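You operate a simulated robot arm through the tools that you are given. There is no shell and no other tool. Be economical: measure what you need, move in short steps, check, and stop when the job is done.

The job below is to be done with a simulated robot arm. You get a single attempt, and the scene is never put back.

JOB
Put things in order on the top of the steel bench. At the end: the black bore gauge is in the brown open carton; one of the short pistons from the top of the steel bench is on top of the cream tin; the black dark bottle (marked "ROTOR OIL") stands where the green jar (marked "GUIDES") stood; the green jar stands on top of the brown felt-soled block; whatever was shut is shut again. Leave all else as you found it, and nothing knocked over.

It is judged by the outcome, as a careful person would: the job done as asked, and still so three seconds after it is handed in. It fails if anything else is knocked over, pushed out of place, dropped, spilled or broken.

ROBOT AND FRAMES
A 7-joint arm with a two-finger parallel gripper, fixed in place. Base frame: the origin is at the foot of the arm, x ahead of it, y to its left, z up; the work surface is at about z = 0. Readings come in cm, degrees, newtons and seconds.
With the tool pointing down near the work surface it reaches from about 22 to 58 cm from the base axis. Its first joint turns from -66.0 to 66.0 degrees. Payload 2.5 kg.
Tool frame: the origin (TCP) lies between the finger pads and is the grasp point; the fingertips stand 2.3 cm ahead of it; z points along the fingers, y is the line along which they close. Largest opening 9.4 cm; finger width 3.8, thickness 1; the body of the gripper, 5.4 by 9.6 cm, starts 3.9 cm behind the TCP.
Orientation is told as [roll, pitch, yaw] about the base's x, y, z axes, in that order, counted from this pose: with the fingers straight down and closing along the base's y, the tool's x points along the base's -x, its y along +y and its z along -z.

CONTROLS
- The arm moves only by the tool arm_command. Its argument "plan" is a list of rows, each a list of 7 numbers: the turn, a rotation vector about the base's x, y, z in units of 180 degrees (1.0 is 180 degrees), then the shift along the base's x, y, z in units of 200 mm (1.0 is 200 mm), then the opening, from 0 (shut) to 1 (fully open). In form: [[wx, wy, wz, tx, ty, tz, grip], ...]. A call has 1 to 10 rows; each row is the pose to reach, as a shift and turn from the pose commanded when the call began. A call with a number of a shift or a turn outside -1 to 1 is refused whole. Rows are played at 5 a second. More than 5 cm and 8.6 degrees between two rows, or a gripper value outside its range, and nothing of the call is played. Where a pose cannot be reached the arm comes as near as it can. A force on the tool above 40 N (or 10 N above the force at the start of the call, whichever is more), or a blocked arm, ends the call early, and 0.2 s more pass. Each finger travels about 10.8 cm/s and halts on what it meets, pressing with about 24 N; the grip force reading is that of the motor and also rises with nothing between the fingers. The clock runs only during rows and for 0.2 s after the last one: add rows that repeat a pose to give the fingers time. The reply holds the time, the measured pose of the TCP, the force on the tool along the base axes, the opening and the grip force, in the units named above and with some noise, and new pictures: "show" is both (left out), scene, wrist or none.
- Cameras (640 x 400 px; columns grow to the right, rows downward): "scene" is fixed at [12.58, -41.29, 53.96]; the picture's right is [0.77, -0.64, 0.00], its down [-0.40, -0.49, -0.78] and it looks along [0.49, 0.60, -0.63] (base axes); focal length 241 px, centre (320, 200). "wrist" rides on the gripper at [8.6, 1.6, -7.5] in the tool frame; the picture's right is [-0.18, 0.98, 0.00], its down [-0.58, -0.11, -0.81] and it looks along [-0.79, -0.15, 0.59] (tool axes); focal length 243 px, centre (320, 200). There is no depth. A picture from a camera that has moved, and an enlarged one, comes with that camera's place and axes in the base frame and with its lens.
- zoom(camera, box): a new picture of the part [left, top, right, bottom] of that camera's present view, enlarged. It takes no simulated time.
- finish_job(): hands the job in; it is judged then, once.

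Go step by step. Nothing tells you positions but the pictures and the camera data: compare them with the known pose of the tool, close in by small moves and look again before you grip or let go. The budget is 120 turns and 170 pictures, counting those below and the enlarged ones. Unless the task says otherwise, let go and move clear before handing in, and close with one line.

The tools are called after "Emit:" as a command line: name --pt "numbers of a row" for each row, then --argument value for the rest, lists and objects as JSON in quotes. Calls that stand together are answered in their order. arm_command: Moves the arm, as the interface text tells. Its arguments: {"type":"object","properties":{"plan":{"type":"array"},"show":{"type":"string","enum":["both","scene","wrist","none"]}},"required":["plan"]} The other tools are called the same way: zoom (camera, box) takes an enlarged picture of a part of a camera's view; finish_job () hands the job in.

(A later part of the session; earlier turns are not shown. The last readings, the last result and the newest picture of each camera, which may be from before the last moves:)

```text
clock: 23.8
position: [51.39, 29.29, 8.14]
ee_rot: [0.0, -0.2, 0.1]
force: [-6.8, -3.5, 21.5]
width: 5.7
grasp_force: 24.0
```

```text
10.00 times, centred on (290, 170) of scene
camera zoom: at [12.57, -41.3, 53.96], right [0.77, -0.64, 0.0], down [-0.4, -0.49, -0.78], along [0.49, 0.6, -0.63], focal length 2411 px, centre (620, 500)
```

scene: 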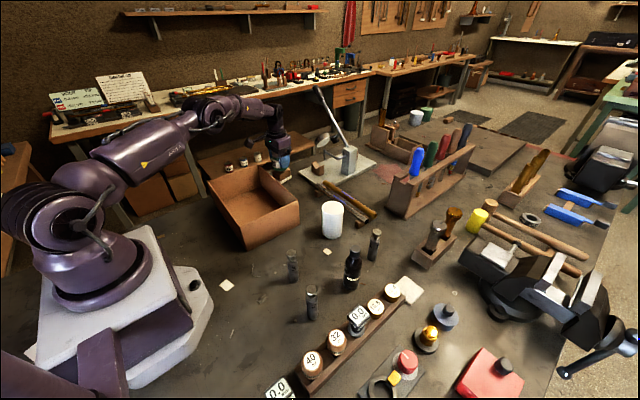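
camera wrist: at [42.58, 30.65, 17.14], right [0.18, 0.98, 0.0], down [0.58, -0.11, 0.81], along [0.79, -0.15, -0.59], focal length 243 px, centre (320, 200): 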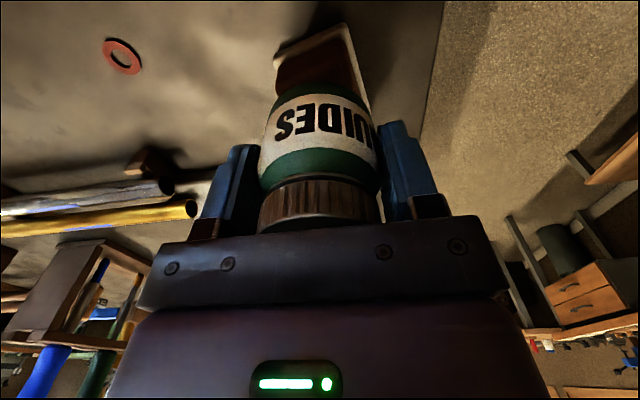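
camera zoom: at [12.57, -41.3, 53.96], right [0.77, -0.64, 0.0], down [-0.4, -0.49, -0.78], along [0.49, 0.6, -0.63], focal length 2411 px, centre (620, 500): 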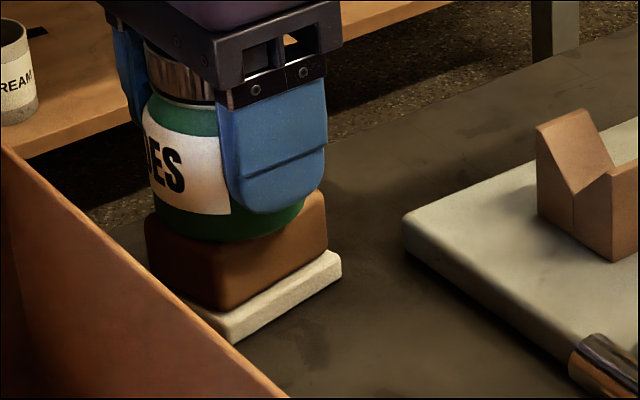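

Contact was felt at z≈8.1, so the block top is at about 4.0 and the jar is centred. I'll relieve the pressure, open and retreat upward.

Emit:
arm_command --pt "0 0 0 0 0 0.006 0.3" --pt "0 0 0 0 0 0.006 0.66" --pt "0 0 0 0 0 0.006 0.75" --pt "0 0 0 0 0 0.006 0.9" --pt "0 0 0 0 0 0.006 0.95" --pt "0 0 0 0 0 0.1 0.95" --pt "0 0 0 0 0 0.25 0.95" --pt "0 0 0 0 0 0.45 0.95" --pt "0 0 0 0 0 0.65 0.95" --pt "0 0 0 0 0 0.8 0.95"

Emit:
zoom --camera "scene" --box '[260, 130, 320, 190]'

```text
clock: 26.0
position: [51.25, 29.41, 23.82]
ee_rot: [0.0, 0.1, 0.1]
force: [0.2, 0.3, 0.1]
width: 8.94
grasp_force: 0.0
camera wrist: at [42.72, 30.86, 31.48], right [0.18, 0.98, 0.0], down [0.58, -0.11, 0.81], along [0.79, -0.15, -0.59], focal length 243 px, centre (320, 200)
```

scene: 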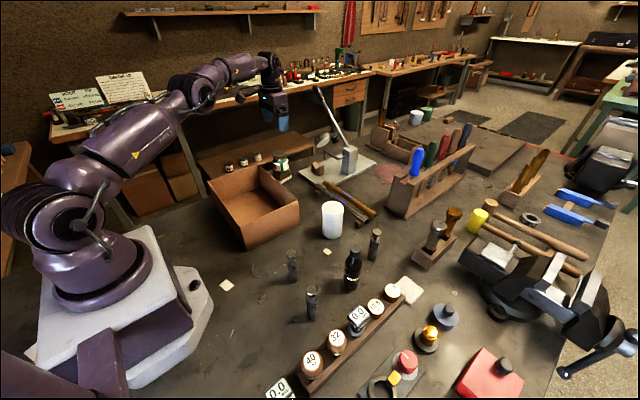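
wrist: 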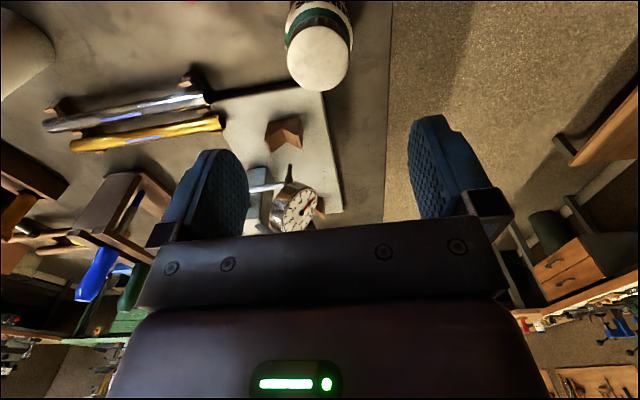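

```text
6.67 times, centred on (290, 160) of scene
camera zoom: at [12.58, -41.29, 53.96], right [0.77, -0.64, 0.0], down [-0.4, -0.49, -0.78], along [0.49, 0.6, -0.63], focal length 1607 px, centre (520, 467)
```

zoom: 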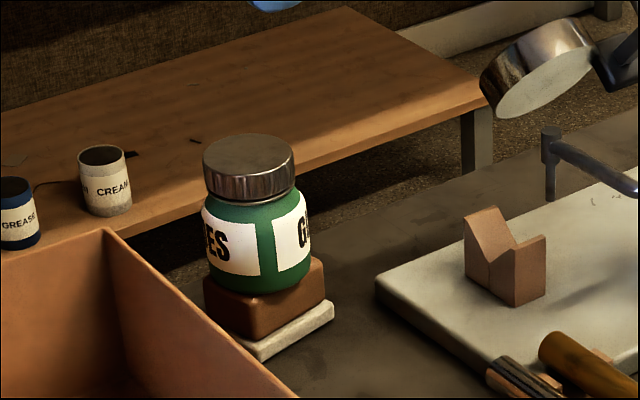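

The jar stands squarely on the block. Next I'll go to the bottle and measure it.

Emit:
arm_command --pt "0 0 0 -0.05 0 0.2 1" --pt "0 0 0 -0.15 -0.15 0.35 1" --pt "0 0 0 -0.25 -0.32 0.35 1" --pt "0 0 0 -0.35 -0.5 0.35 1" --pt "0 0 0 -0.42 -0.7 0.35 1" --pt "0 0 0 -0.46 -0.9 0.35 1" --pt "0 0 0 -0.5 -1.0 0.35 1" --show "none"

Emit:
arm_command --pt "0 0 0 -0.05 -0.15 0 1" --pt "0 0 0 -0.1 -0.35 0 1" --pt "0 0 0 -0.15 -0.55 0 1" --pt "0 0 0 -0.2 -0.75 0 1" --pt "0 0 0 -0.25 -0.9 0 1" --pt "0 0 0 -0.3 -1.0 0 1" --show "none"

Emit:
arm_command --pt "0 0 0 -0.02 -0.2 -0.02 1" --pt "0 0 0 -0.05 -0.4 -0.05 1" --pt "0 0 0 -0.05 -0.47 -0.05 1" --pt "0 0 0 -0.05 -0.47 -0.05 1" --show "both"

```text
clock: 27.6
position: [41.17, 9.38, 31.11]
ee_rot: [0.0, 0.0, 0.1]
force: [0.4, 0.1, 0.2]
width: 9.41
grasp_force: 0.1
```

```text
clock: 29.0
position: [35.12, -10.78, 31.03]
ee_rot: [0.0, 0.0, 0.1]
force: [0.6, -0.3, -0.4]
width: 9.41
grasp_force: 0.1
```

```text
clock: 30.0
position: [34.32, -20.07, 30.18]
ee_rot: [0.0, 0.0, 0.0]
force: [-1.0, 0.2, -0.2]
width: 9.38
grasp_force: 0.0
camera wrist: at [25.74, -18.67, 37.72], right [0.18, 0.98, 0.0], down [0.58, -0.11, 0.81], along [0.79, -0.15, -0.59], focal length 243 px, centre (320, 200)
```

scene: 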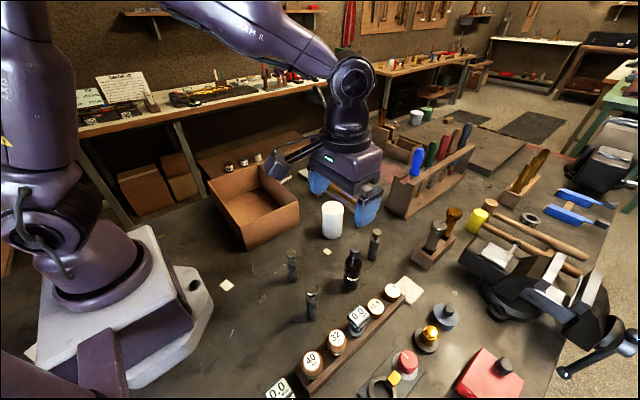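
wrist: 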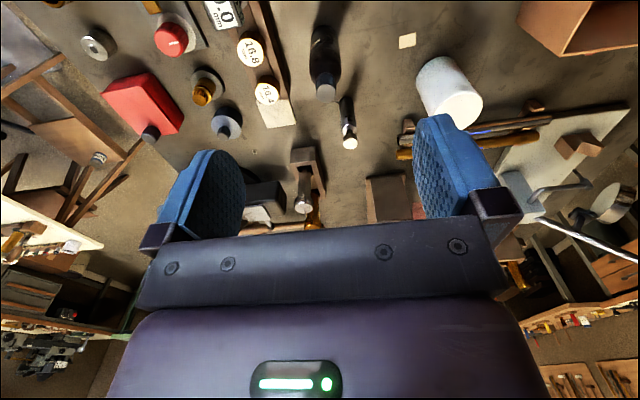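

Emit:
zoom --camera "wrist" --box '[270, 10, 380, 160]'

Emit:
zoom --camera "scene" --box '[325, 225, 395, 300]'

Emit:
zoom --camera "wrist" --box '[400, 40, 500, 140]'

```text
2.67 times, centred on (325, 85) of wrist
camera zoom: at [25.74, -18.67, 37.72], right [0.18, 0.98, 0.0], down [0.58, -0.11, 0.81], along [0.79, -0.15, -0.59], focal length 647 px, centre (307, 507)
```

zoom: 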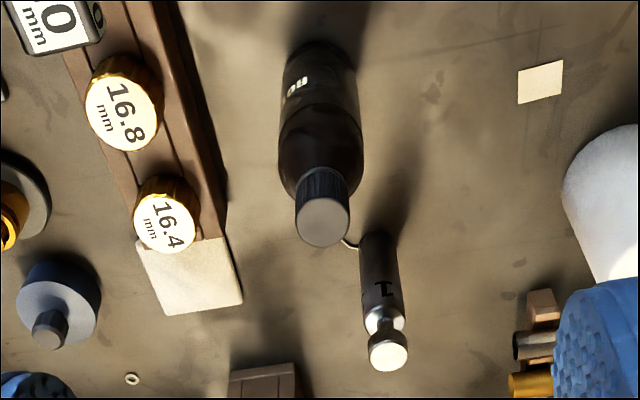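

```text
5.33 times, centred on (360, 262) of scene
camera zoom: at [12.58, -41.29, 53.96], right [0.77, -0.64, 0.0], down [-0.4, -0.49, -0.78], along [0.49, 0.6, -0.63], focal length 1286 px, centre (107, -133)
```

zoom: 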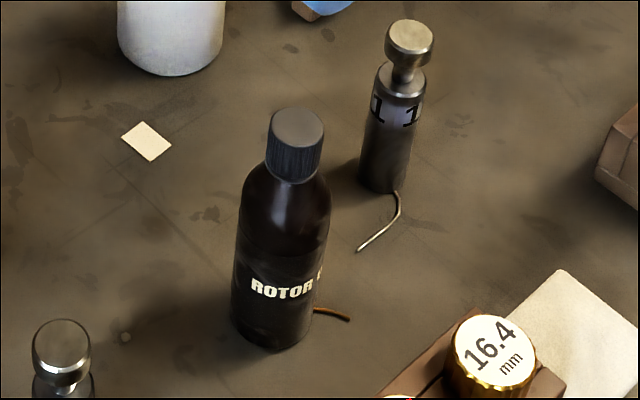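

```text
4.00 times, centred on (450, 90) of wrist
camera zoom: at [25.74, -18.67, 37.72], right [0.18, 0.98, 0.0], down [0.58, -0.11, 0.81], along [0.79, -0.15, -0.59], focal length 970 px, centre (-200, 640)
```

zoom: 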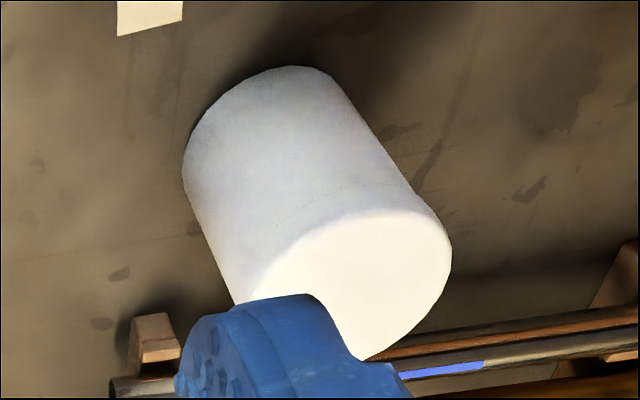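

The bottle is at about (39.2, -20.6), 13.9 high with a cap 2.3 cm wide from z≈11.4 up. The palm wouldn't clear the bottle for a low body grip, so I'll grip the cap. First I'll hover above it and check.

Emit:
arm_command --pt "0 0 0 0.12 -0.014 0 0.6" --pt "0 0 0 0.245 -0.028 -0.1 0.6" --pt "0 0 0 0.245 -0.028 -0.3 0.6" --pt "0 0 0 0.245 -0.028 -0.5 0.6" --pt "0 0 0 0.245 -0.028 -0.6 0.6" --pt "0 0 0 0.245 -0.028 -0.6 0.6"

Emit:
zoom --camera "scene" --box '[310, 210, 400, 300]'

```text
clock: 31.4
position: [39.3, -20.77, 18.22]
ee_rot: [0.1, 0.0, 0.0]
force: [0.1, -0.3, -0.2]
width: 5.66
grasp_force: 0.0
camera wrist: at [30.83, -19.22, 25.6], right [0.18, 0.98, 0.0], down [0.58, -0.11, 0.81], along [0.79, -0.15, -0.59], focal length 243 px, centre (320, 200)
```

scene: 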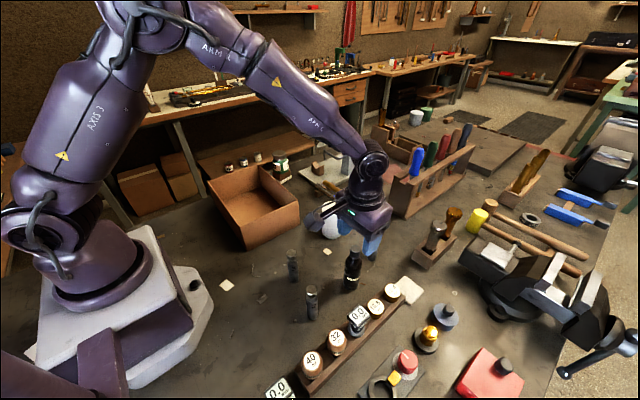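
wrist: 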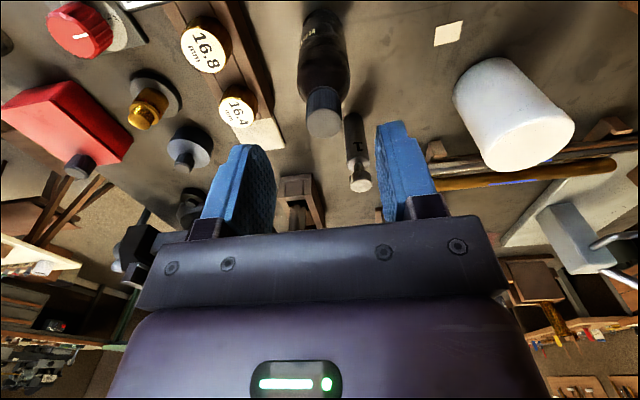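

```text
4.44 times, centred on (355, 255) of scene
camera zoom: at [12.58, -41.29, 53.96], right [0.77, -0.64, 0.0], down [-0.4, -0.49, -0.78], along [0.49, 0.6, -0.63], focal length 1072 px, centre (164, -44)
```

zoom: 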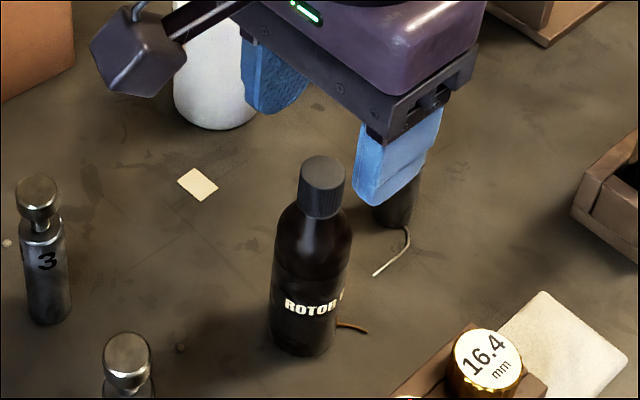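

The cap is between the fingers. I'll descend to z≈13.4 and close on the cap.

Emit:
arm_command --pt "0 0 0 0.004 0.007 -0.1 0.6" --pt "0 0 0 0.004 0.007 -0.19 0.6" --pt "0 0 0 0.004 0.007 -0.24 0.6" --pt "0 0 0 0.004 0.007 -0.24 0.6" --pt "0 0 0 0.004 0.007 -0.24 0.35" --pt "0 0 0 0.004 0.007 -0.24 0.1" --pt "0 0 0 0.004 0.007 -0.24 0.05" --pt "0 0 0 0.004 0.007 -0.24 0.05"

Emit:
zoom --camera "scene" --box '[310, 210, 400, 300]'

```text
clock: 33.2
position: [39.27, -20.73, 13.23]
ee_rot: [0.1, 0.0, 0.1]
force: [-0.1, 0.1, -0.3]
width: 2.09
grasp_force: 24.2
camera wrist: at [30.71, -19.21, 20.74], right [0.18, 0.98, 0.0], down [0.58, -0.11, 0.81], along [0.79, -0.15, -0.59], focal length 243 px, centre (320, 200)
```

scene: 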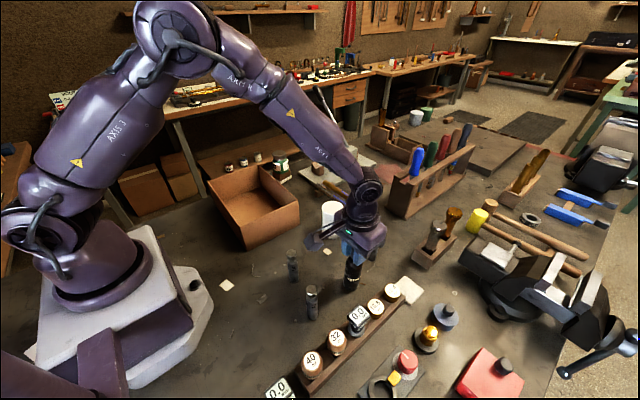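
wrist: 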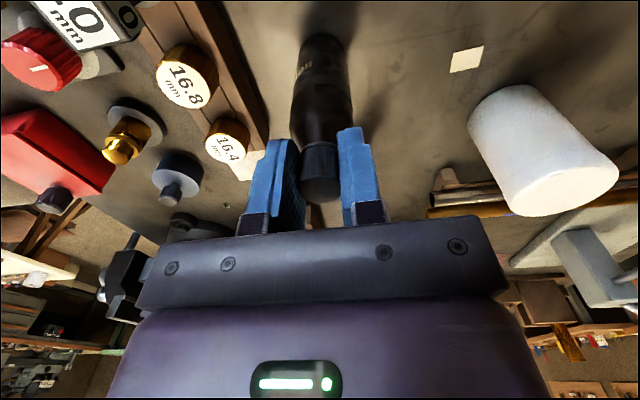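

```text
4.44 times, centred on (355, 255) of scene
camera zoom: at [12.58, -41.29, 53.96], right [0.77, -0.64, 0.0], down [-0.4, -0.49, -0.78], along [0.49, 0.6, -0.63], focal length 1072 px, centre (164, -44)
```

zoom: 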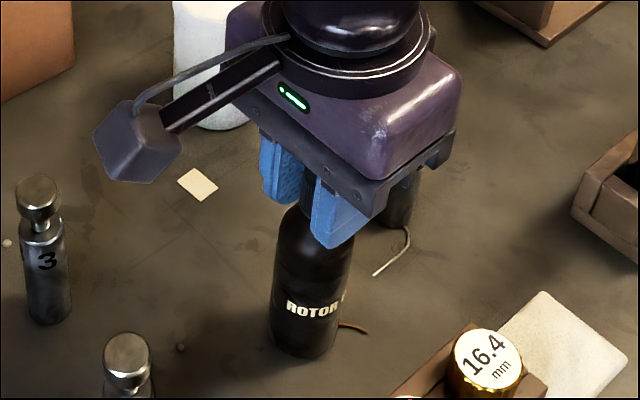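

The cap is gripped. I'll lift a little and check that the bottle comes along straight.

Emit:
arm_command --pt "0 0 0 0 0 0.06 0.05" --pt "0 0 0 0 0 0.15 0.05" --pt "0 0 0 0 0 0.25 0.05" --show "none"

Emit:
zoom --camera "scene" --box '[310, 210, 400, 300]'

```text
clock: 34.0
position: [39.29, -20.49, 18.17]
ee_rot: [0.0, 0.1, 0.1]
force: [0.0, -0.8, -1.4]
width: 2.07
grasp_force: 24.2
```

```text
4.44 times, centred on (355, 255) of scene
camera zoom: at [12.58, -41.29, 53.96], right [0.77, -0.64, 0.0], down [-0.4, -0.49, -0.78], along [0.49, 0.6, -0.63], focal length 1072 px, centre (164, -44)
```

zoom: 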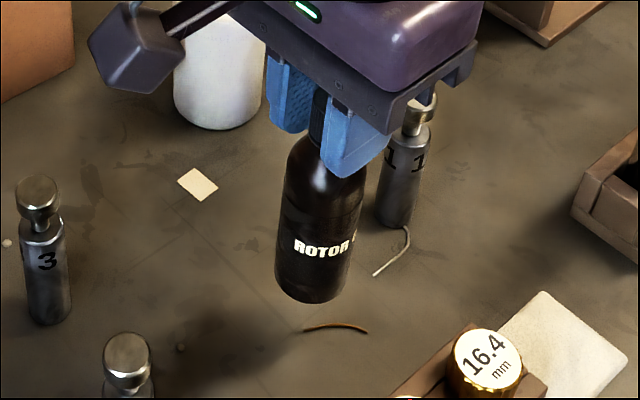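

The whole bottle lifts cleanly. I'll raise it well above the pistons and carry it to the jar's former spot at (15.6, -18.7).

Emit:
arm_command --pt "0 0 0 0 0 0.2 0.05" --pt "0 0 0 0 0 0.4 0.05" --pt "0 0 0 -0.1 0.02 0.5 0.05" --pt "0 0 -0.03 -0.25 0.04 0.5 0.05" --pt "0 0 -0.06 -0.4 0.06 0.5 0.05" --pt "0 0 -0.1 -0.55 0.08 0.5 0.05" --pt "0 0 -0.14 -0.7 0.09 0.5 0.05" --pt "0 0 -0.18 -0.85 0.09 0.5 0.05" --pt "0 0 -0.22 -1.0 0.09 0.5 0.05" --show "none"

Emit:
arm_command --pt "0 0 0 -0.1 0 0 0.05" --pt "0 0 0 -0.185 0 0 0.05" --pt "0 0 0 -0.185 0 -0.2 0.05" --pt "0 0 0 -0.185 0 -0.4 0.05" --pt "0 0 0 -0.185 0 -0.5 0.05" --pt "0 0 0 -0.185 0 -0.5 0.05"

Emit:
zoom --camera "scene" --box '[210, 280, 320, 390]'

```text
clock: 36.0
position: [19.12, -18.81, 28.09]
ee_rot: [0.0, 0.0, -39.7]
force: [-0.9, 0.9, -0.2]
width: 2.06
grasp_force: 23.9
```

```text
clock: 37.4
position: [15.64, -18.78, 18.32]
ee_rot: [0.0, 0.0, -39.5]
force: [-0.3, -1.5, -1.4]
width: 2.07
grasp_force: 23.9
camera wrist: at [10.1, -12.18, 25.68], right [0.77, 0.64, 0.0], down [0.38, -0.45, 0.81], along [0.52, -0.62, -0.59], focal length 243 px, centre (320, 200)
```

scene: 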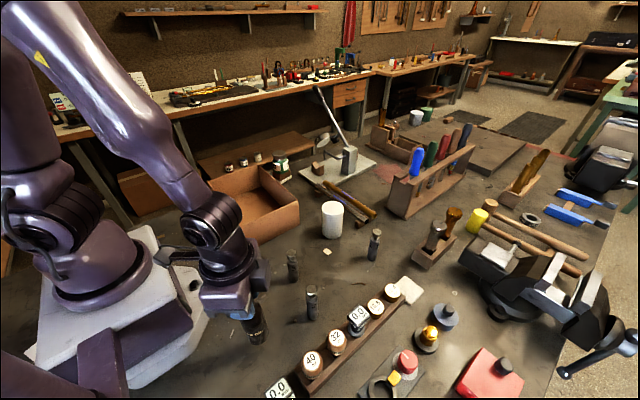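
wrist: 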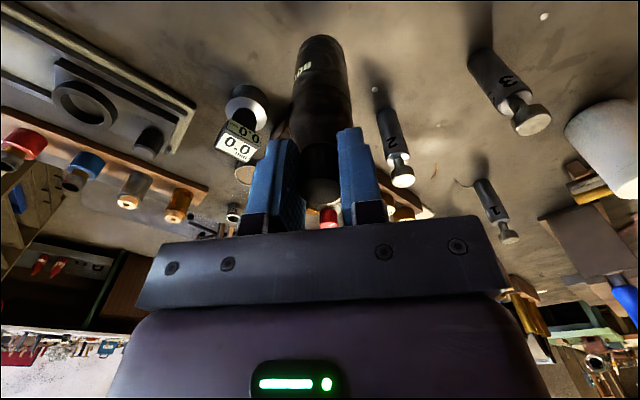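

```text
3.64 times, centred on (265, 335) of scene
camera zoom: at [12.58, -41.29, 53.96], right [0.77, -0.64, 0.0], down [-0.4, -0.49, -0.78], along [0.49, 0.6, -0.63], focal length 877 px, centre (520, -291)
```

zoom: 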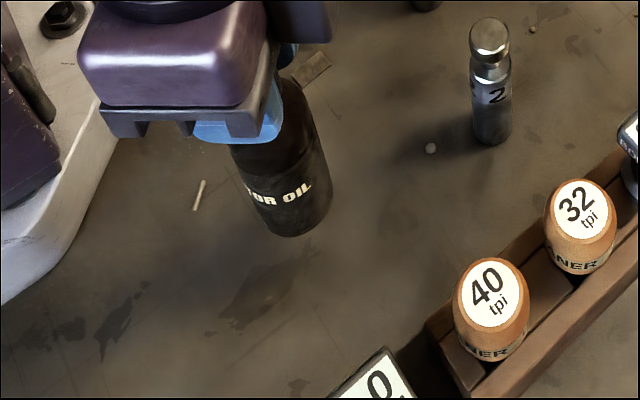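

The bottle hangs over the spot. I'll lower it to just above the surface, then touch down.

Emit:
arm_command --pt "0 0 0 0 0 -0.1 0.05" --pt "0 0 0 0 0 -0.19 0.05" --pt "0 0 0 0 0 -0.23 0.05" --pt "0 0 0 0 0 -0.245 0.05" --pt "0 0 0 0 0 -0.252 0.05" --pt "0 0 0 0 0 -0.252 0.05" --show "none"

```text
clock: 38.8
position: [15.57, -18.84, 13.17]
ee_rot: [0.0, -0.1, -39.5]
force: [0.1, 0.4, -0.8]
width: 2.06
grasp_force: 24.0
```

Emit:
arm_command --pt "0 0 0 0 0 -0.006 0.05" --pt "0 0 0 0 0 -0.009 0.05" --show "none"

Emit:
zoom --camera "scene" --box '[210, 280, 320, 390]'

```text
clock: 39.4
position: [15.62, -18.99, 13.04]
ee_rot: [-0.1, -0.2, -39.6]
force: [-0.2, 3.5, 23.5]
width: 2.1
grasp_force: 24.3
```

```text
3.64 times, centred on (265, 335) of scene
camera zoom: at [12.58, -41.29, 53.96], right [0.77, -0.64, 0.0], down [-0.4, -0.49, -0.78], along [0.49, 0.6, -0.63], focal length 877 px, centre (520, -291)
```

zoom: 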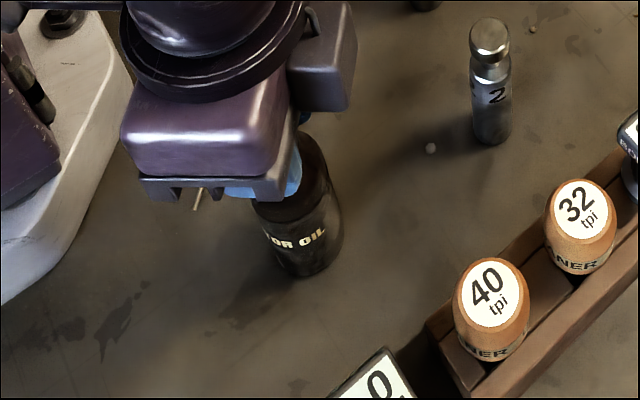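

Contact is made. I'll relieve the pressure, open and rise straight up.

Emit:
arm_command --pt "0 0 0 0 0 0.006 0.05" --pt "0 0 0 0 0 0.006 0.3" --pt "0 0 0 0 0 0.006 0.45" --pt "0 0 0 0 0 0.006 0.55" --pt "0 0 0 0 0 0.006 0.6" --pt "0 0 0 0 0 0.08 0.6" --pt "0 0 0 0 0 0.2 0.6" --pt "0 0 0 0 0 0.4 0.6" --pt "0 0 0 0 0 0.6 0.6"

Emit:
zoom --camera "scene" --box '[210, 280, 320, 390]'

```text
clock: 41.4
position: [15.51, -18.66, 25.03]
ee_rot: [0.1, 0.0, -39.6]
force: [0.3, 0.4, 0.4]
width: 5.66
grasp_force: 0.0
camera wrist: at [9.93, -12.16, 32.55], right [0.77, 0.64, 0.0], down [0.38, -0.45, 0.81], along [0.52, -0.62, -0.59], focal length 243 px, centre (320, 200)
```

scene: 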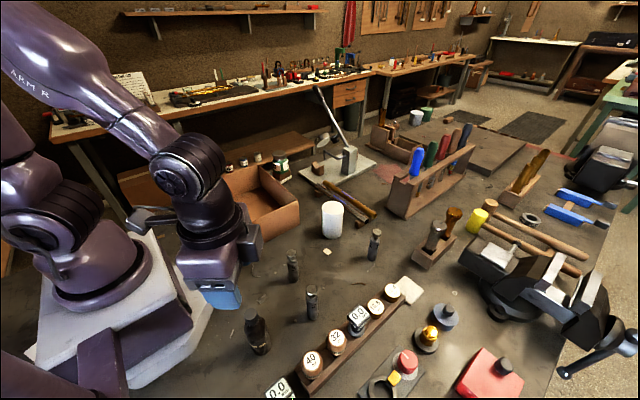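
wrist: 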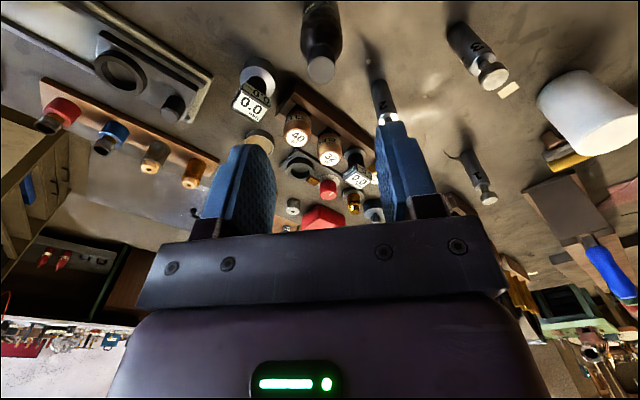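

```text
3.64 times, centred on (265, 335) of scene
camera zoom: at [12.58, -41.29, 53.96], right [0.77, -0.64, 0.0], down [-0.4, -0.49, -0.78], along [0.49, 0.6, -0.63], focal length 877 px, centre (520, -291)
```

zoom: 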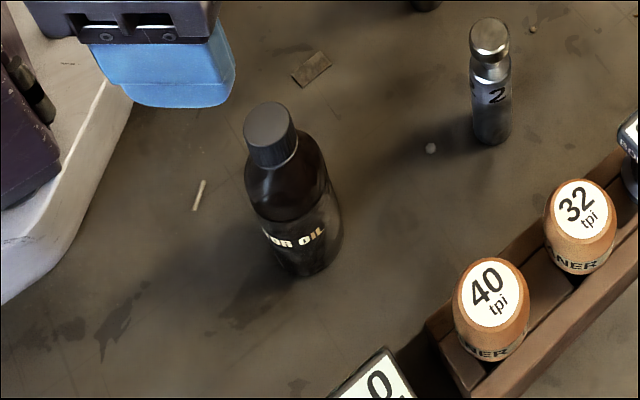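

The bottle stands in the jar's place. Next is piston 3, near (29.3, -10.5); I'll view it and the tin.

Emit:
arm_command --pt "0 0 0.03 0.08 0.06 0.05 0.6" --pt "0 0 0.07 0.18 0.16 0.1 0.6" --pt "0 0 0.11 0.28 0.26 0.15 0.6" --pt "0 0 0.15 0.38 0.36 0.15 0.6" --pt "0 0 0.19 0.46 0.44 0.15 0.6" --pt "0 0 0.22 0.52 0.49 0.15 0.6" --pt "0 0 0.22 0.52 0.49 0.15 0.6" --show "wrist"

Emit:
zoom --camera "wrist" --box '[220, 0, 480, 160]'

Emit:
zoom --camera "scene" --box '[260, 190, 360, 300]'

```text
clock: 43.0
position: [26.07, -9.09, 27.8]
ee_rot: [0.0, 0.0, 0.1]
force: [-0.5, 0.9, 0.3]
width: 5.63
grasp_force: 0.0
camera wrist: at [17.48, -7.48, 35.43], right [0.18, 0.98, 0.0], down [0.58, -0.11, 0.81], along [0.79, -0.15, -0.59], focal length 243 px, centre (320, 200)
```

wrist: 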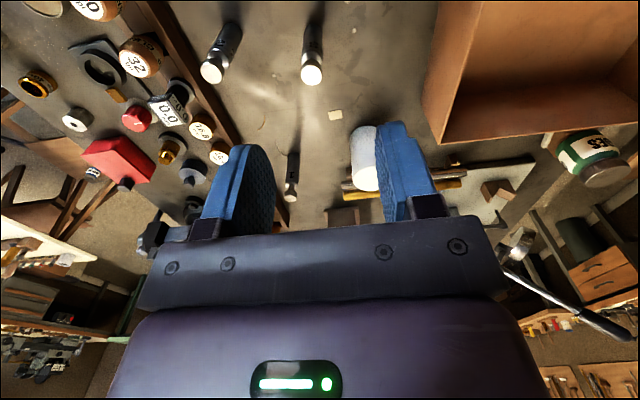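

```text
2.46 times, centred on (350, 80) of wrist
camera zoom: at [17.48, -7.48, 35.43], right [0.18, 0.98, 0.0], down [0.58, -0.11, 0.81], along [0.79, -0.15, -0.59], focal length 597 px, centre (246, 495)
```

zoom: 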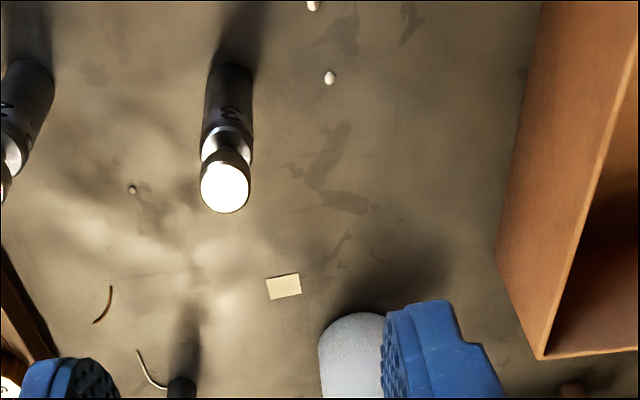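

```text
3.64 times, centred on (310, 245) of scene
camera zoom: at [12.58, -41.29, 53.96], right [0.77, -0.64, 0.0], down [-0.4, -0.49, -0.78], along [0.49, 0.6, -0.63], focal length 877 px, centre (356, 36)
```

zoom: 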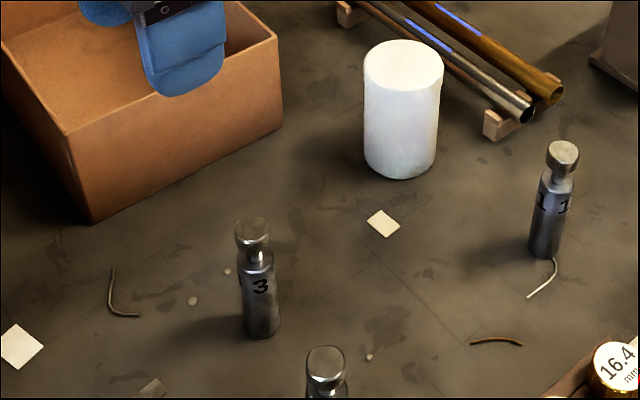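

Piston 3 triangulates to (29.4, -10.6), with its top at 10.75. The tin is near (47.7, -4.2), with its top at about 9.4. I'll hover over the piston.

Emit:
arm_command --pt "0 0 0 0.08 -0.038 -0.05 0.6" --pt "0 0 0 0.165 -0.076 -0.15 0.6" --pt "0 0 0 0.165 -0.076 -0.35 0.6" --pt "0 0 0 0.165 -0.076 -0.55 0.6" --pt "0 0 0 0.165 -0.076 -0.6 0.6" --pt "0 0 0 0.165 -0.076 -0.6 0.6" --show "wrist"

Emit:
zoom --camera "scene" --box '[260, 200, 350, 300]'

```text
clock: 44.4
position: [29.37, -10.62, 16.01]
ee_rot: [0.0, -0.1, 0.0]
force: [0.1, 0.4, 0.0]
width: 5.64
grasp_force: 0.0
camera wrist: at [20.8, -9.11, 23.52], right [0.18, 0.98, 0.0], down [0.58, -0.11, 0.81], along [0.79, -0.15, -0.59], focal length 243 px, centre (320, 200)
```

wrist: 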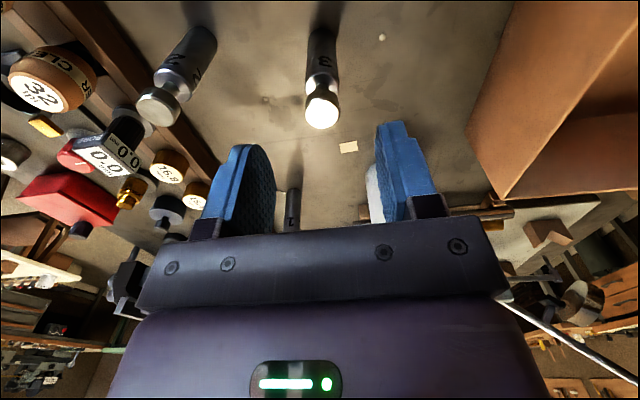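

```text
4.00 times, centred on (305, 250) of scene
camera zoom: at [12.58, -41.29, 53.96], right [0.77, -0.64, 0.0], down [-0.4, -0.49, -0.78], along [0.49, 0.6, -0.63], focal length 964 px, centre (380, 0)
```

zoom: 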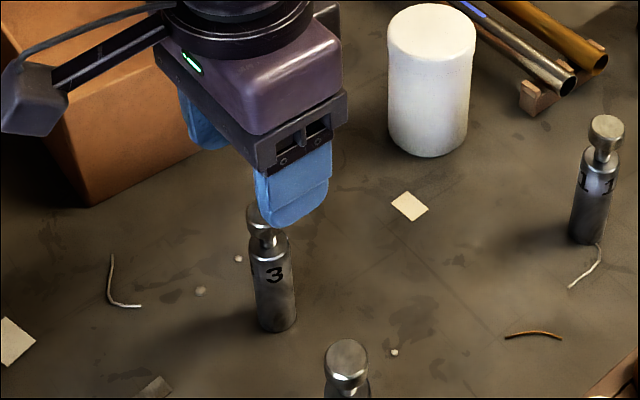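

Well centred. I'll descend to z≈7.4 and grip the piston's body.

Emit:
arm_command --pt "0 0 0 0 0 -0.15 0.6" --pt "0 0 0 0 0 -0.3 0.6" --pt "0 0 0 0 0 -0.38 0.6" --pt "0 0 0 0 0 -0.43 0.6" --pt "0 0 0 0 0 -0.43 0.6" --pt "0 0 0 0 0 -0.43 0.35" --pt "0 0 0 0 0 -0.43 0.1" --pt "0 0 0 0 0 -0.43 0.1" --show "wrist"

Emit:
zoom --camera "scene" --box '[260, 200, 350, 300]'

```text
clock: 46.2
position: [29.18, -10.65, 7.42]
ee_rot: [0.0, 0.0, 0.0]
force: [0.1, 0.6, -0.1]
width: 2.29
grasp_force: 24.5
camera wrist: at [20.61, -9.1, 14.92], right [0.18, 0.98, 0.0], down [0.58, -0.11, 0.81], along [0.79, -0.15, -0.59], focal length 243 px, centre (320, 200)
```

wrist: 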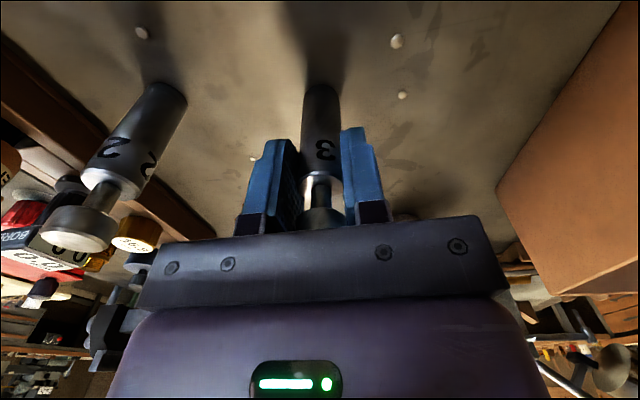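

```text
4.00 times, centred on (305, 250) of scene
camera zoom: at [12.58, -41.29, 53.96], right [0.77, -0.64, 0.0], down [-0.4, -0.49, -0.78], along [0.49, 0.6, -0.63], focal length 964 px, centre (380, 0)
```

zoom: 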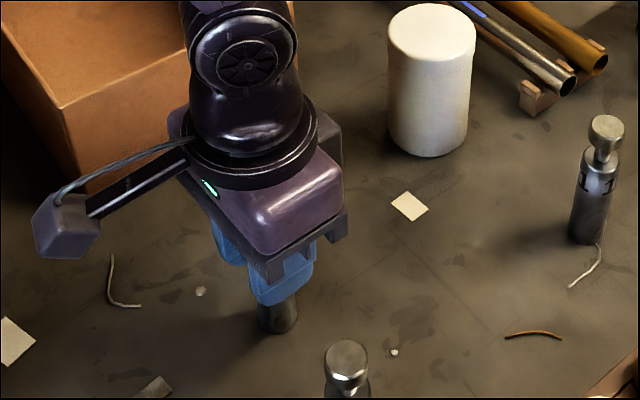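

Gripped. I'll lift it and carry it over the tin, staying high to check.

Emit:
arm_command --pt "0 0 0 0 0 0.1 0.1" --pt "0 0 0 0 0 0.3 0.1" --pt "0 0 0 0 0 0.5 0.1" --pt "0 0 0 0 0 0.7 0.1" --pt "0 0 0 0.15 0.05 0.8 0.1" --pt "0 0 0 0.33 0.12 0.8 0.1" --pt "0 0 0 0.52 0.19 0.8 0.1" --pt "0 0 0 0.7 0.26 0.8 0.1" --pt "0 0 0 0.87 0.32 0.75 0.1" --pt "0 0 0 0.92 0.325 0.73 0.1" --show "both"

Emit:
zoom --camera "wrist" --box '[240, 0, 420, 180]'

Emit:
zoom --camera "scene" --box '[290, 150, 390, 250]'

```text
clock: 48.4
position: [47.37, -3.96, 21.89]
ee_rot: [0.0, 0.0, 0.1]
force: [-0.1, -0.9, -0.5]
width: 2.28
grasp_force: 23.8
camera wrist: at [38.93, -2.48, 29.46], right [0.18, 0.98, 0.0], down [0.58, -0.11, 0.81], along [0.79, -0.15, -0.59], focal length 243 px, centre (320, 200)
```

scene: 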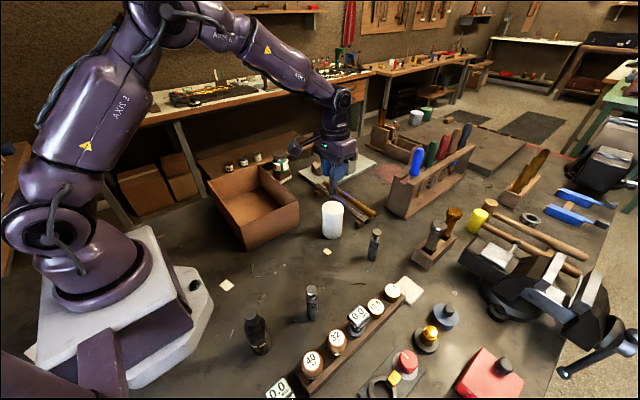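
wrist: 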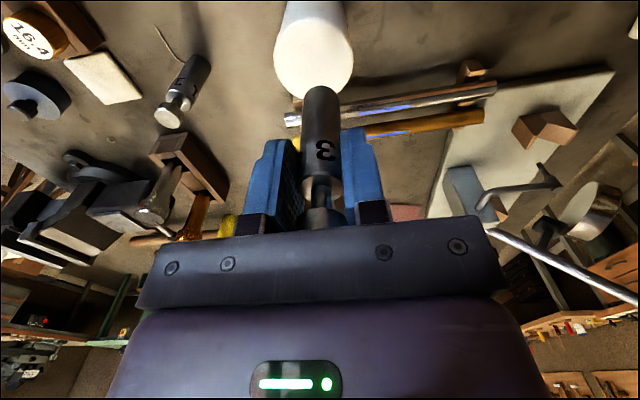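

```text
2.22 times, centred on (330, 90) of wrist
camera zoom: at [38.93, -2.48, 29.46], right [0.18, 0.98, 0.0], down [0.58, -0.11, 0.81], along [0.79, -0.15, -0.59], focal length 539 px, centre (298, 444)
```

zoom: 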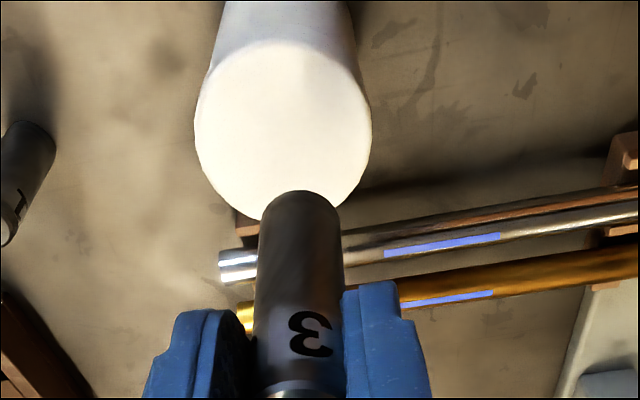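

```text
4.00 times, centred on (340, 200) of scene
camera zoom: at [12.59, -41.29, 53.96], right [0.77, -0.64, 0.0], down [-0.4, -0.49, -0.78], along [0.49, 0.6, -0.63], focal length 964 px, centre (240, 200)
```

zoom: 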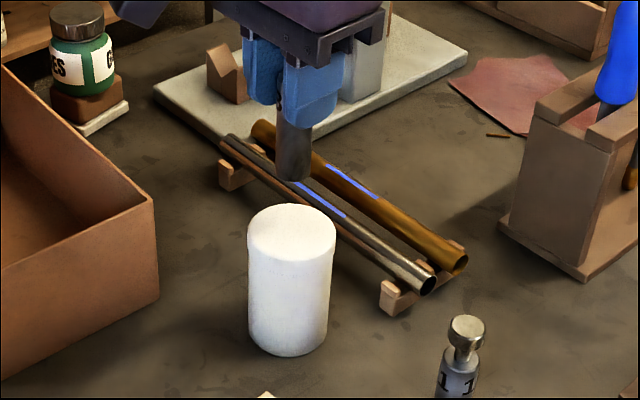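

The tin's top centre triangulates to (47.2, -4.6, 9.9). I'll correct for it and lower to just above.

Emit:
arm_command --pt "0 0 0 -0.007 -0.03 -0.04 0.1" --pt "0 0 0 -0.007 -0.03 -0.12 0.1" --pt "0 0 0 -0.007 -0.03 -0.17 0.1" --pt "0 0 0 -0.007 -0.03 -0.2 0.1" --pt "0 0 0 -0.007 -0.03 -0.2 0.1" --show "wrist"

Emit:
zoom --camera "scene" --box '[300, 170, 360, 230]'

Emit:
zoom --camera "wrist" --box '[260, 0, 400, 140]'

```text
clock: 49.6
position: [47.35, -4.68, 17.81]
ee_rot: [0.0, 0.0, 0.1]
force: [-0.1, 0.4, -1.6]
width: 2.32
grasp_force: 24.1
camera wrist: at [38.84, -3.15, 25.4], right [0.18, 0.98, 0.0], down [0.58, -0.11, 0.81], along [0.79, -0.15, -0.59], focal length 243 px, centre (320, 200)
```

wrist: 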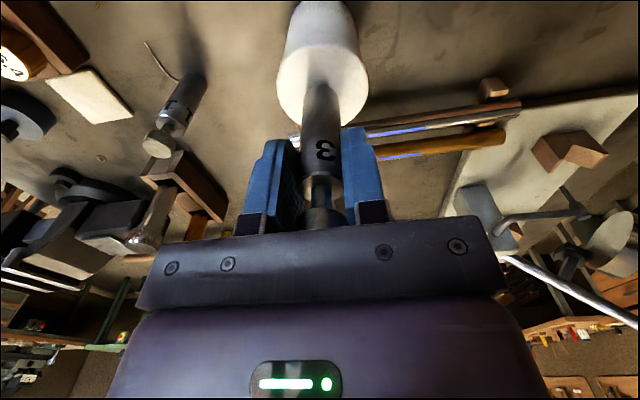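

```text
6.67 times, centred on (330, 200) of scene
camera zoom: at [12.58, -41.29, 53.96], right [0.77, -0.64, 0.0], down [-0.4, -0.49, -0.78], along [0.49, 0.6, -0.63], focal length 1607 px, centre (253, 200)
```

zoom: 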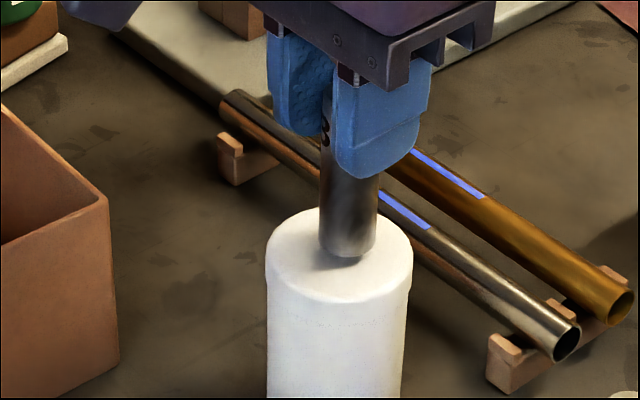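

```text
2.86 times, centred on (330, 70) of wrist
camera zoom: at [38.84, -3.15, 25.4], right [0.18, 0.98, 0.0], down [0.58, -0.11, 0.81], along [0.79, -0.15, -0.59], focal length 693 px, centre (291, 571)
```

zoom: 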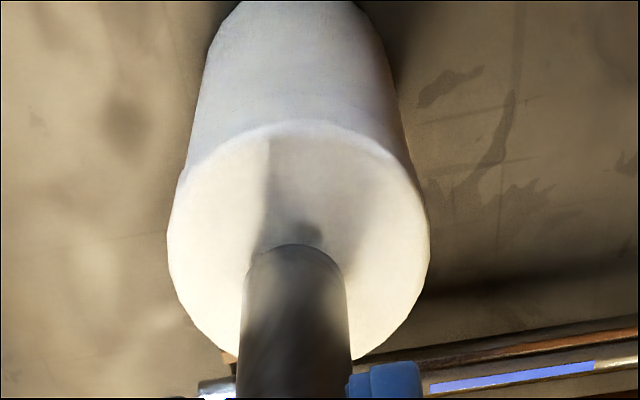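

The piston is nearly centred. I'll nudge it slightly and lower to contact.

Emit:
arm_command --pt "0 0 0 -0.01 0.004 -0.01 0.1" --pt "0 0 0 -0.01 0.004 -0.018 0.1" --pt "0 0 0 -0.01 0.004 -0.018 0.1" --show "none"

Emit:
arm_command --pt "0 0 0 0 0 -0.006 0.1" --pt "0 0 0 0 0 -0.01 0.1" --pt "0 0 0 0 0 -0.01 0.1" --show "none"

```text
clock: 50.4
position: [47.23, -4.51, 17.67]
ee_rot: [0.0, 0.1, 0.2]
force: [0.3, -0.7, -0.7]
width: 2.29
grasp_force: 24.1
```

```text
clock: 51.2
position: [47.2, -4.52, 17.34]
ee_rot: [0.0, 0.0, 0.1]
force: [-0.1, -0.7, -1.2]
width: 2.29
grasp_force: 24.5
```

Emit:
arm_command --pt "0 0 0 0 0 -0.006 0.1" --pt "0 0 0 0 0 -0.01 0.1" --pt "0 0 0 0 0 -0.01 0.1" --show "none"

Emit:
zoom --camera "scene" --box '[300, 170, 360, 230]'

```text
clock: 52.0
position: [47.44, -4.54, 17.25]
ee_rot: [0.0, -0.2, 0.1]
force: [-4.6, 1.1, 19.0]
width: 2.31
grasp_force: 23.9
```

```text
6.67 times, centred on (330, 200) of scene
camera zoom: at [12.57, -41.29, 53.96], right [0.77, -0.64, 0.0], down [-0.4, -0.49, -0.78], along [0.49, 0.6, -0.63], focal length 1607 px, centre (253, 200)
```

zoom: 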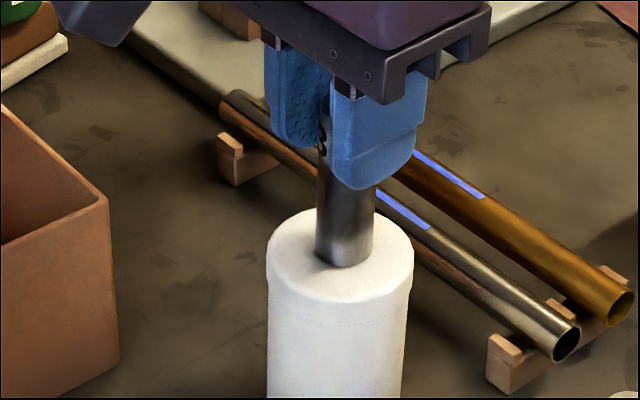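

Contact is made and the piston is centred. I'll relieve the pressure, open slowly and rise.

Emit:
arm_command --pt "0 0 0 0 0 0.007 0.1" --pt "0 0 0 0 0 0.007 0.26" --pt "0 0 0 0 0 0.007 0.35" --pt "0 0 0 0 0 0.007 0.5" --pt "0 0 0 0 0 0.007 0.6" --pt "0 0 0 0 0 0.1 0.6" --pt "0 0 0 0 0 0.25 0.6" --pt "0 0 0 0 0 0.45 0.6" --pt "0 0 0 0 0 0.6 0.6" --show "scene"

Emit:
zoom --camera "scene" --box '[290, 150, 370, 250]'

```text
clock: 54.0
position: [47.32, -4.58, 29.16]
ee_rot: [0.0, 0.0, 0.0]
force: [0.4, -0.7, 0.6]
width: 5.62
grasp_force: 0.1
```

scene: 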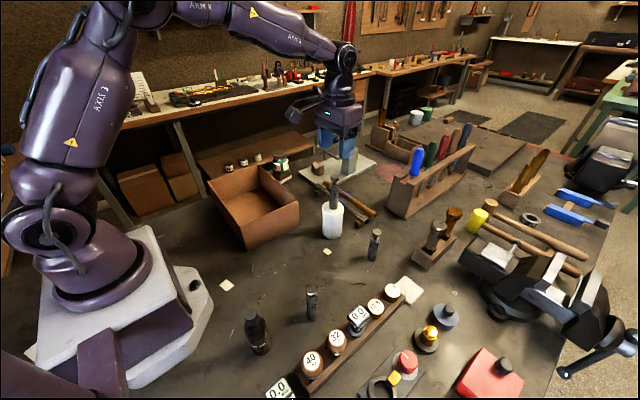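

```text
4.00 times, centred on (330, 200) of scene
camera zoom: at [12.58, -41.29, 53.96], right [0.77, -0.64, 0.0], down [-0.4, -0.49, -0.78], along [0.49, 0.6, -0.63], focal length 964 px, centre (280, 200)
```

zoom: 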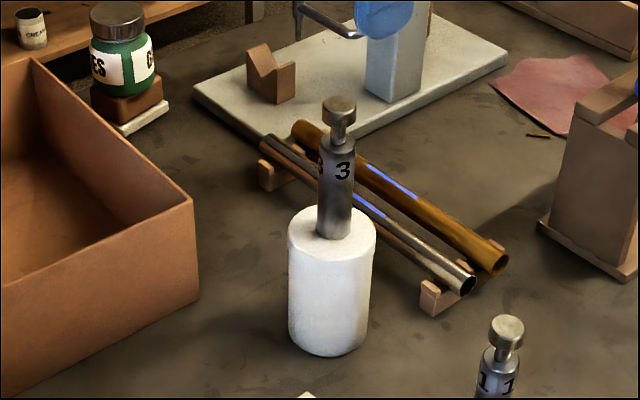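

Piston 3 stands on the tin. Now for the bore gauge in the rack: I'll move to view it.

Emit:
arm_command --pt "0 0 0 0 0 0.15 0.8" --pt "0 0 0 -0.1 -0.15 0.15 0.8" --pt "0 0 0 -0.25 -0.32 0.15 0.8" --pt "0 0 0 -0.4 -0.5 0.15 0.8" --pt "0 0 0 -0.55 -0.67 0.15 0.8" --pt "0 0 0 -0.7 -0.84 0.15 0.8" --pt "0 0 0 -0.82 -1.0 0.1 0.8" --show "none"

Emit:
arm_command --pt "0 0 0 -0.1 -0.15 0 0.8" --pt "0 0 0 -0.1 -0.22 -0.1 0.8" --pt "0 0 0 -0.1 -0.22 -0.2 0.8" --pt "0 0 0 -0.1 -0.22 -0.2 0.8" --show "wrist"

Emit:
zoom --camera "wrist" --box '[230, 0, 410, 140]'

Emit:
zoom --camera "scene" --box '[320, 280, 400, 350]'

```text
clock: 55.6
position: [30.83, -24.62, 31.26]
ee_rot: [0.0, 0.0, 0.0]
force: [-0.6, 0.3, -0.1]
width: 7.52
grasp_force: 0.0
```

```text
clock: 56.6
position: [29.01, -28.96, 27.15]
ee_rot: [0.0, 0.0, 0.2]
force: [0.3, 0.9, 0.3]
width: 7.52
grasp_force: 0.1
camera wrist: at [20.43, -27.5, 34.71], right [0.18, 0.98, 0.0], down [0.58, -0.11, 0.81], along [0.79, -0.15, -0.59], focal length 243 px, centre (320, 200)
```

wrist: 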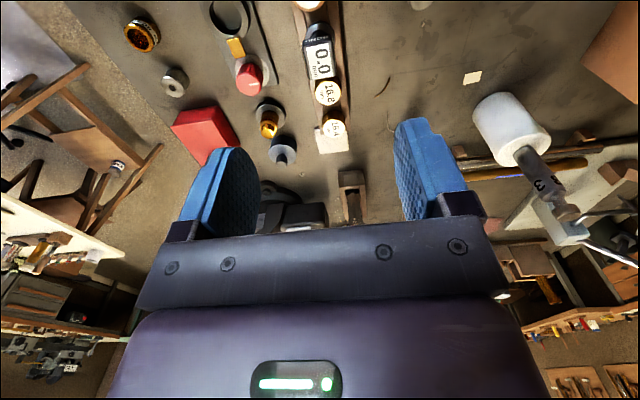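

```text
2.86 times, centred on (320, 70) of wrist
camera zoom: at [20.43, -27.5, 34.71], right [0.18, 0.98, 0.0], down [0.58, -0.11, 0.81], along [0.79, -0.15, -0.59], focal length 693 px, centre (320, 571)
```

zoom: 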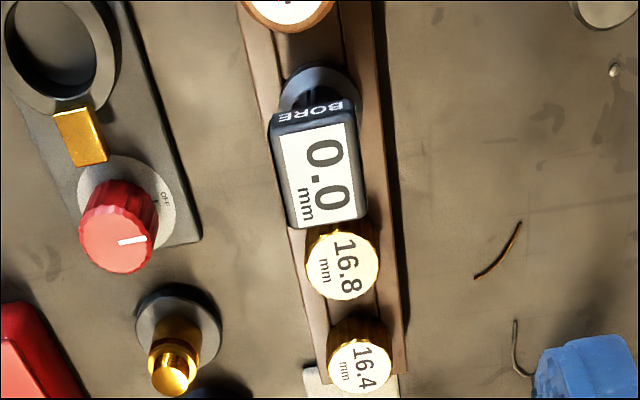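

```text
5.71 times, centred on (360, 315) of scene
camera zoom: at [12.58, -41.29, 53.96], right [0.77, -0.64, 0.0], down [-0.4, -0.49, -0.78], along [0.49, 0.6, -0.63], focal length 1378 px, centre (91, -457)
```

zoom: 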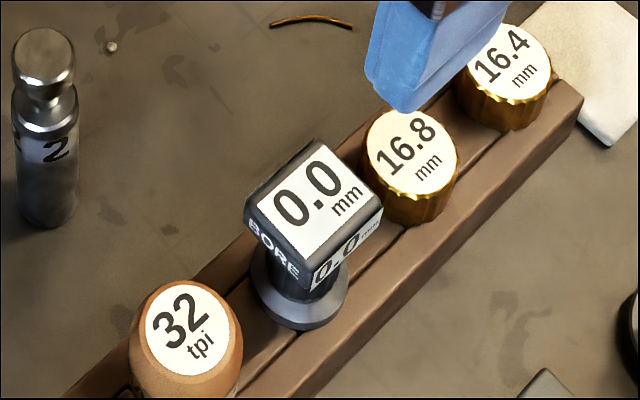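

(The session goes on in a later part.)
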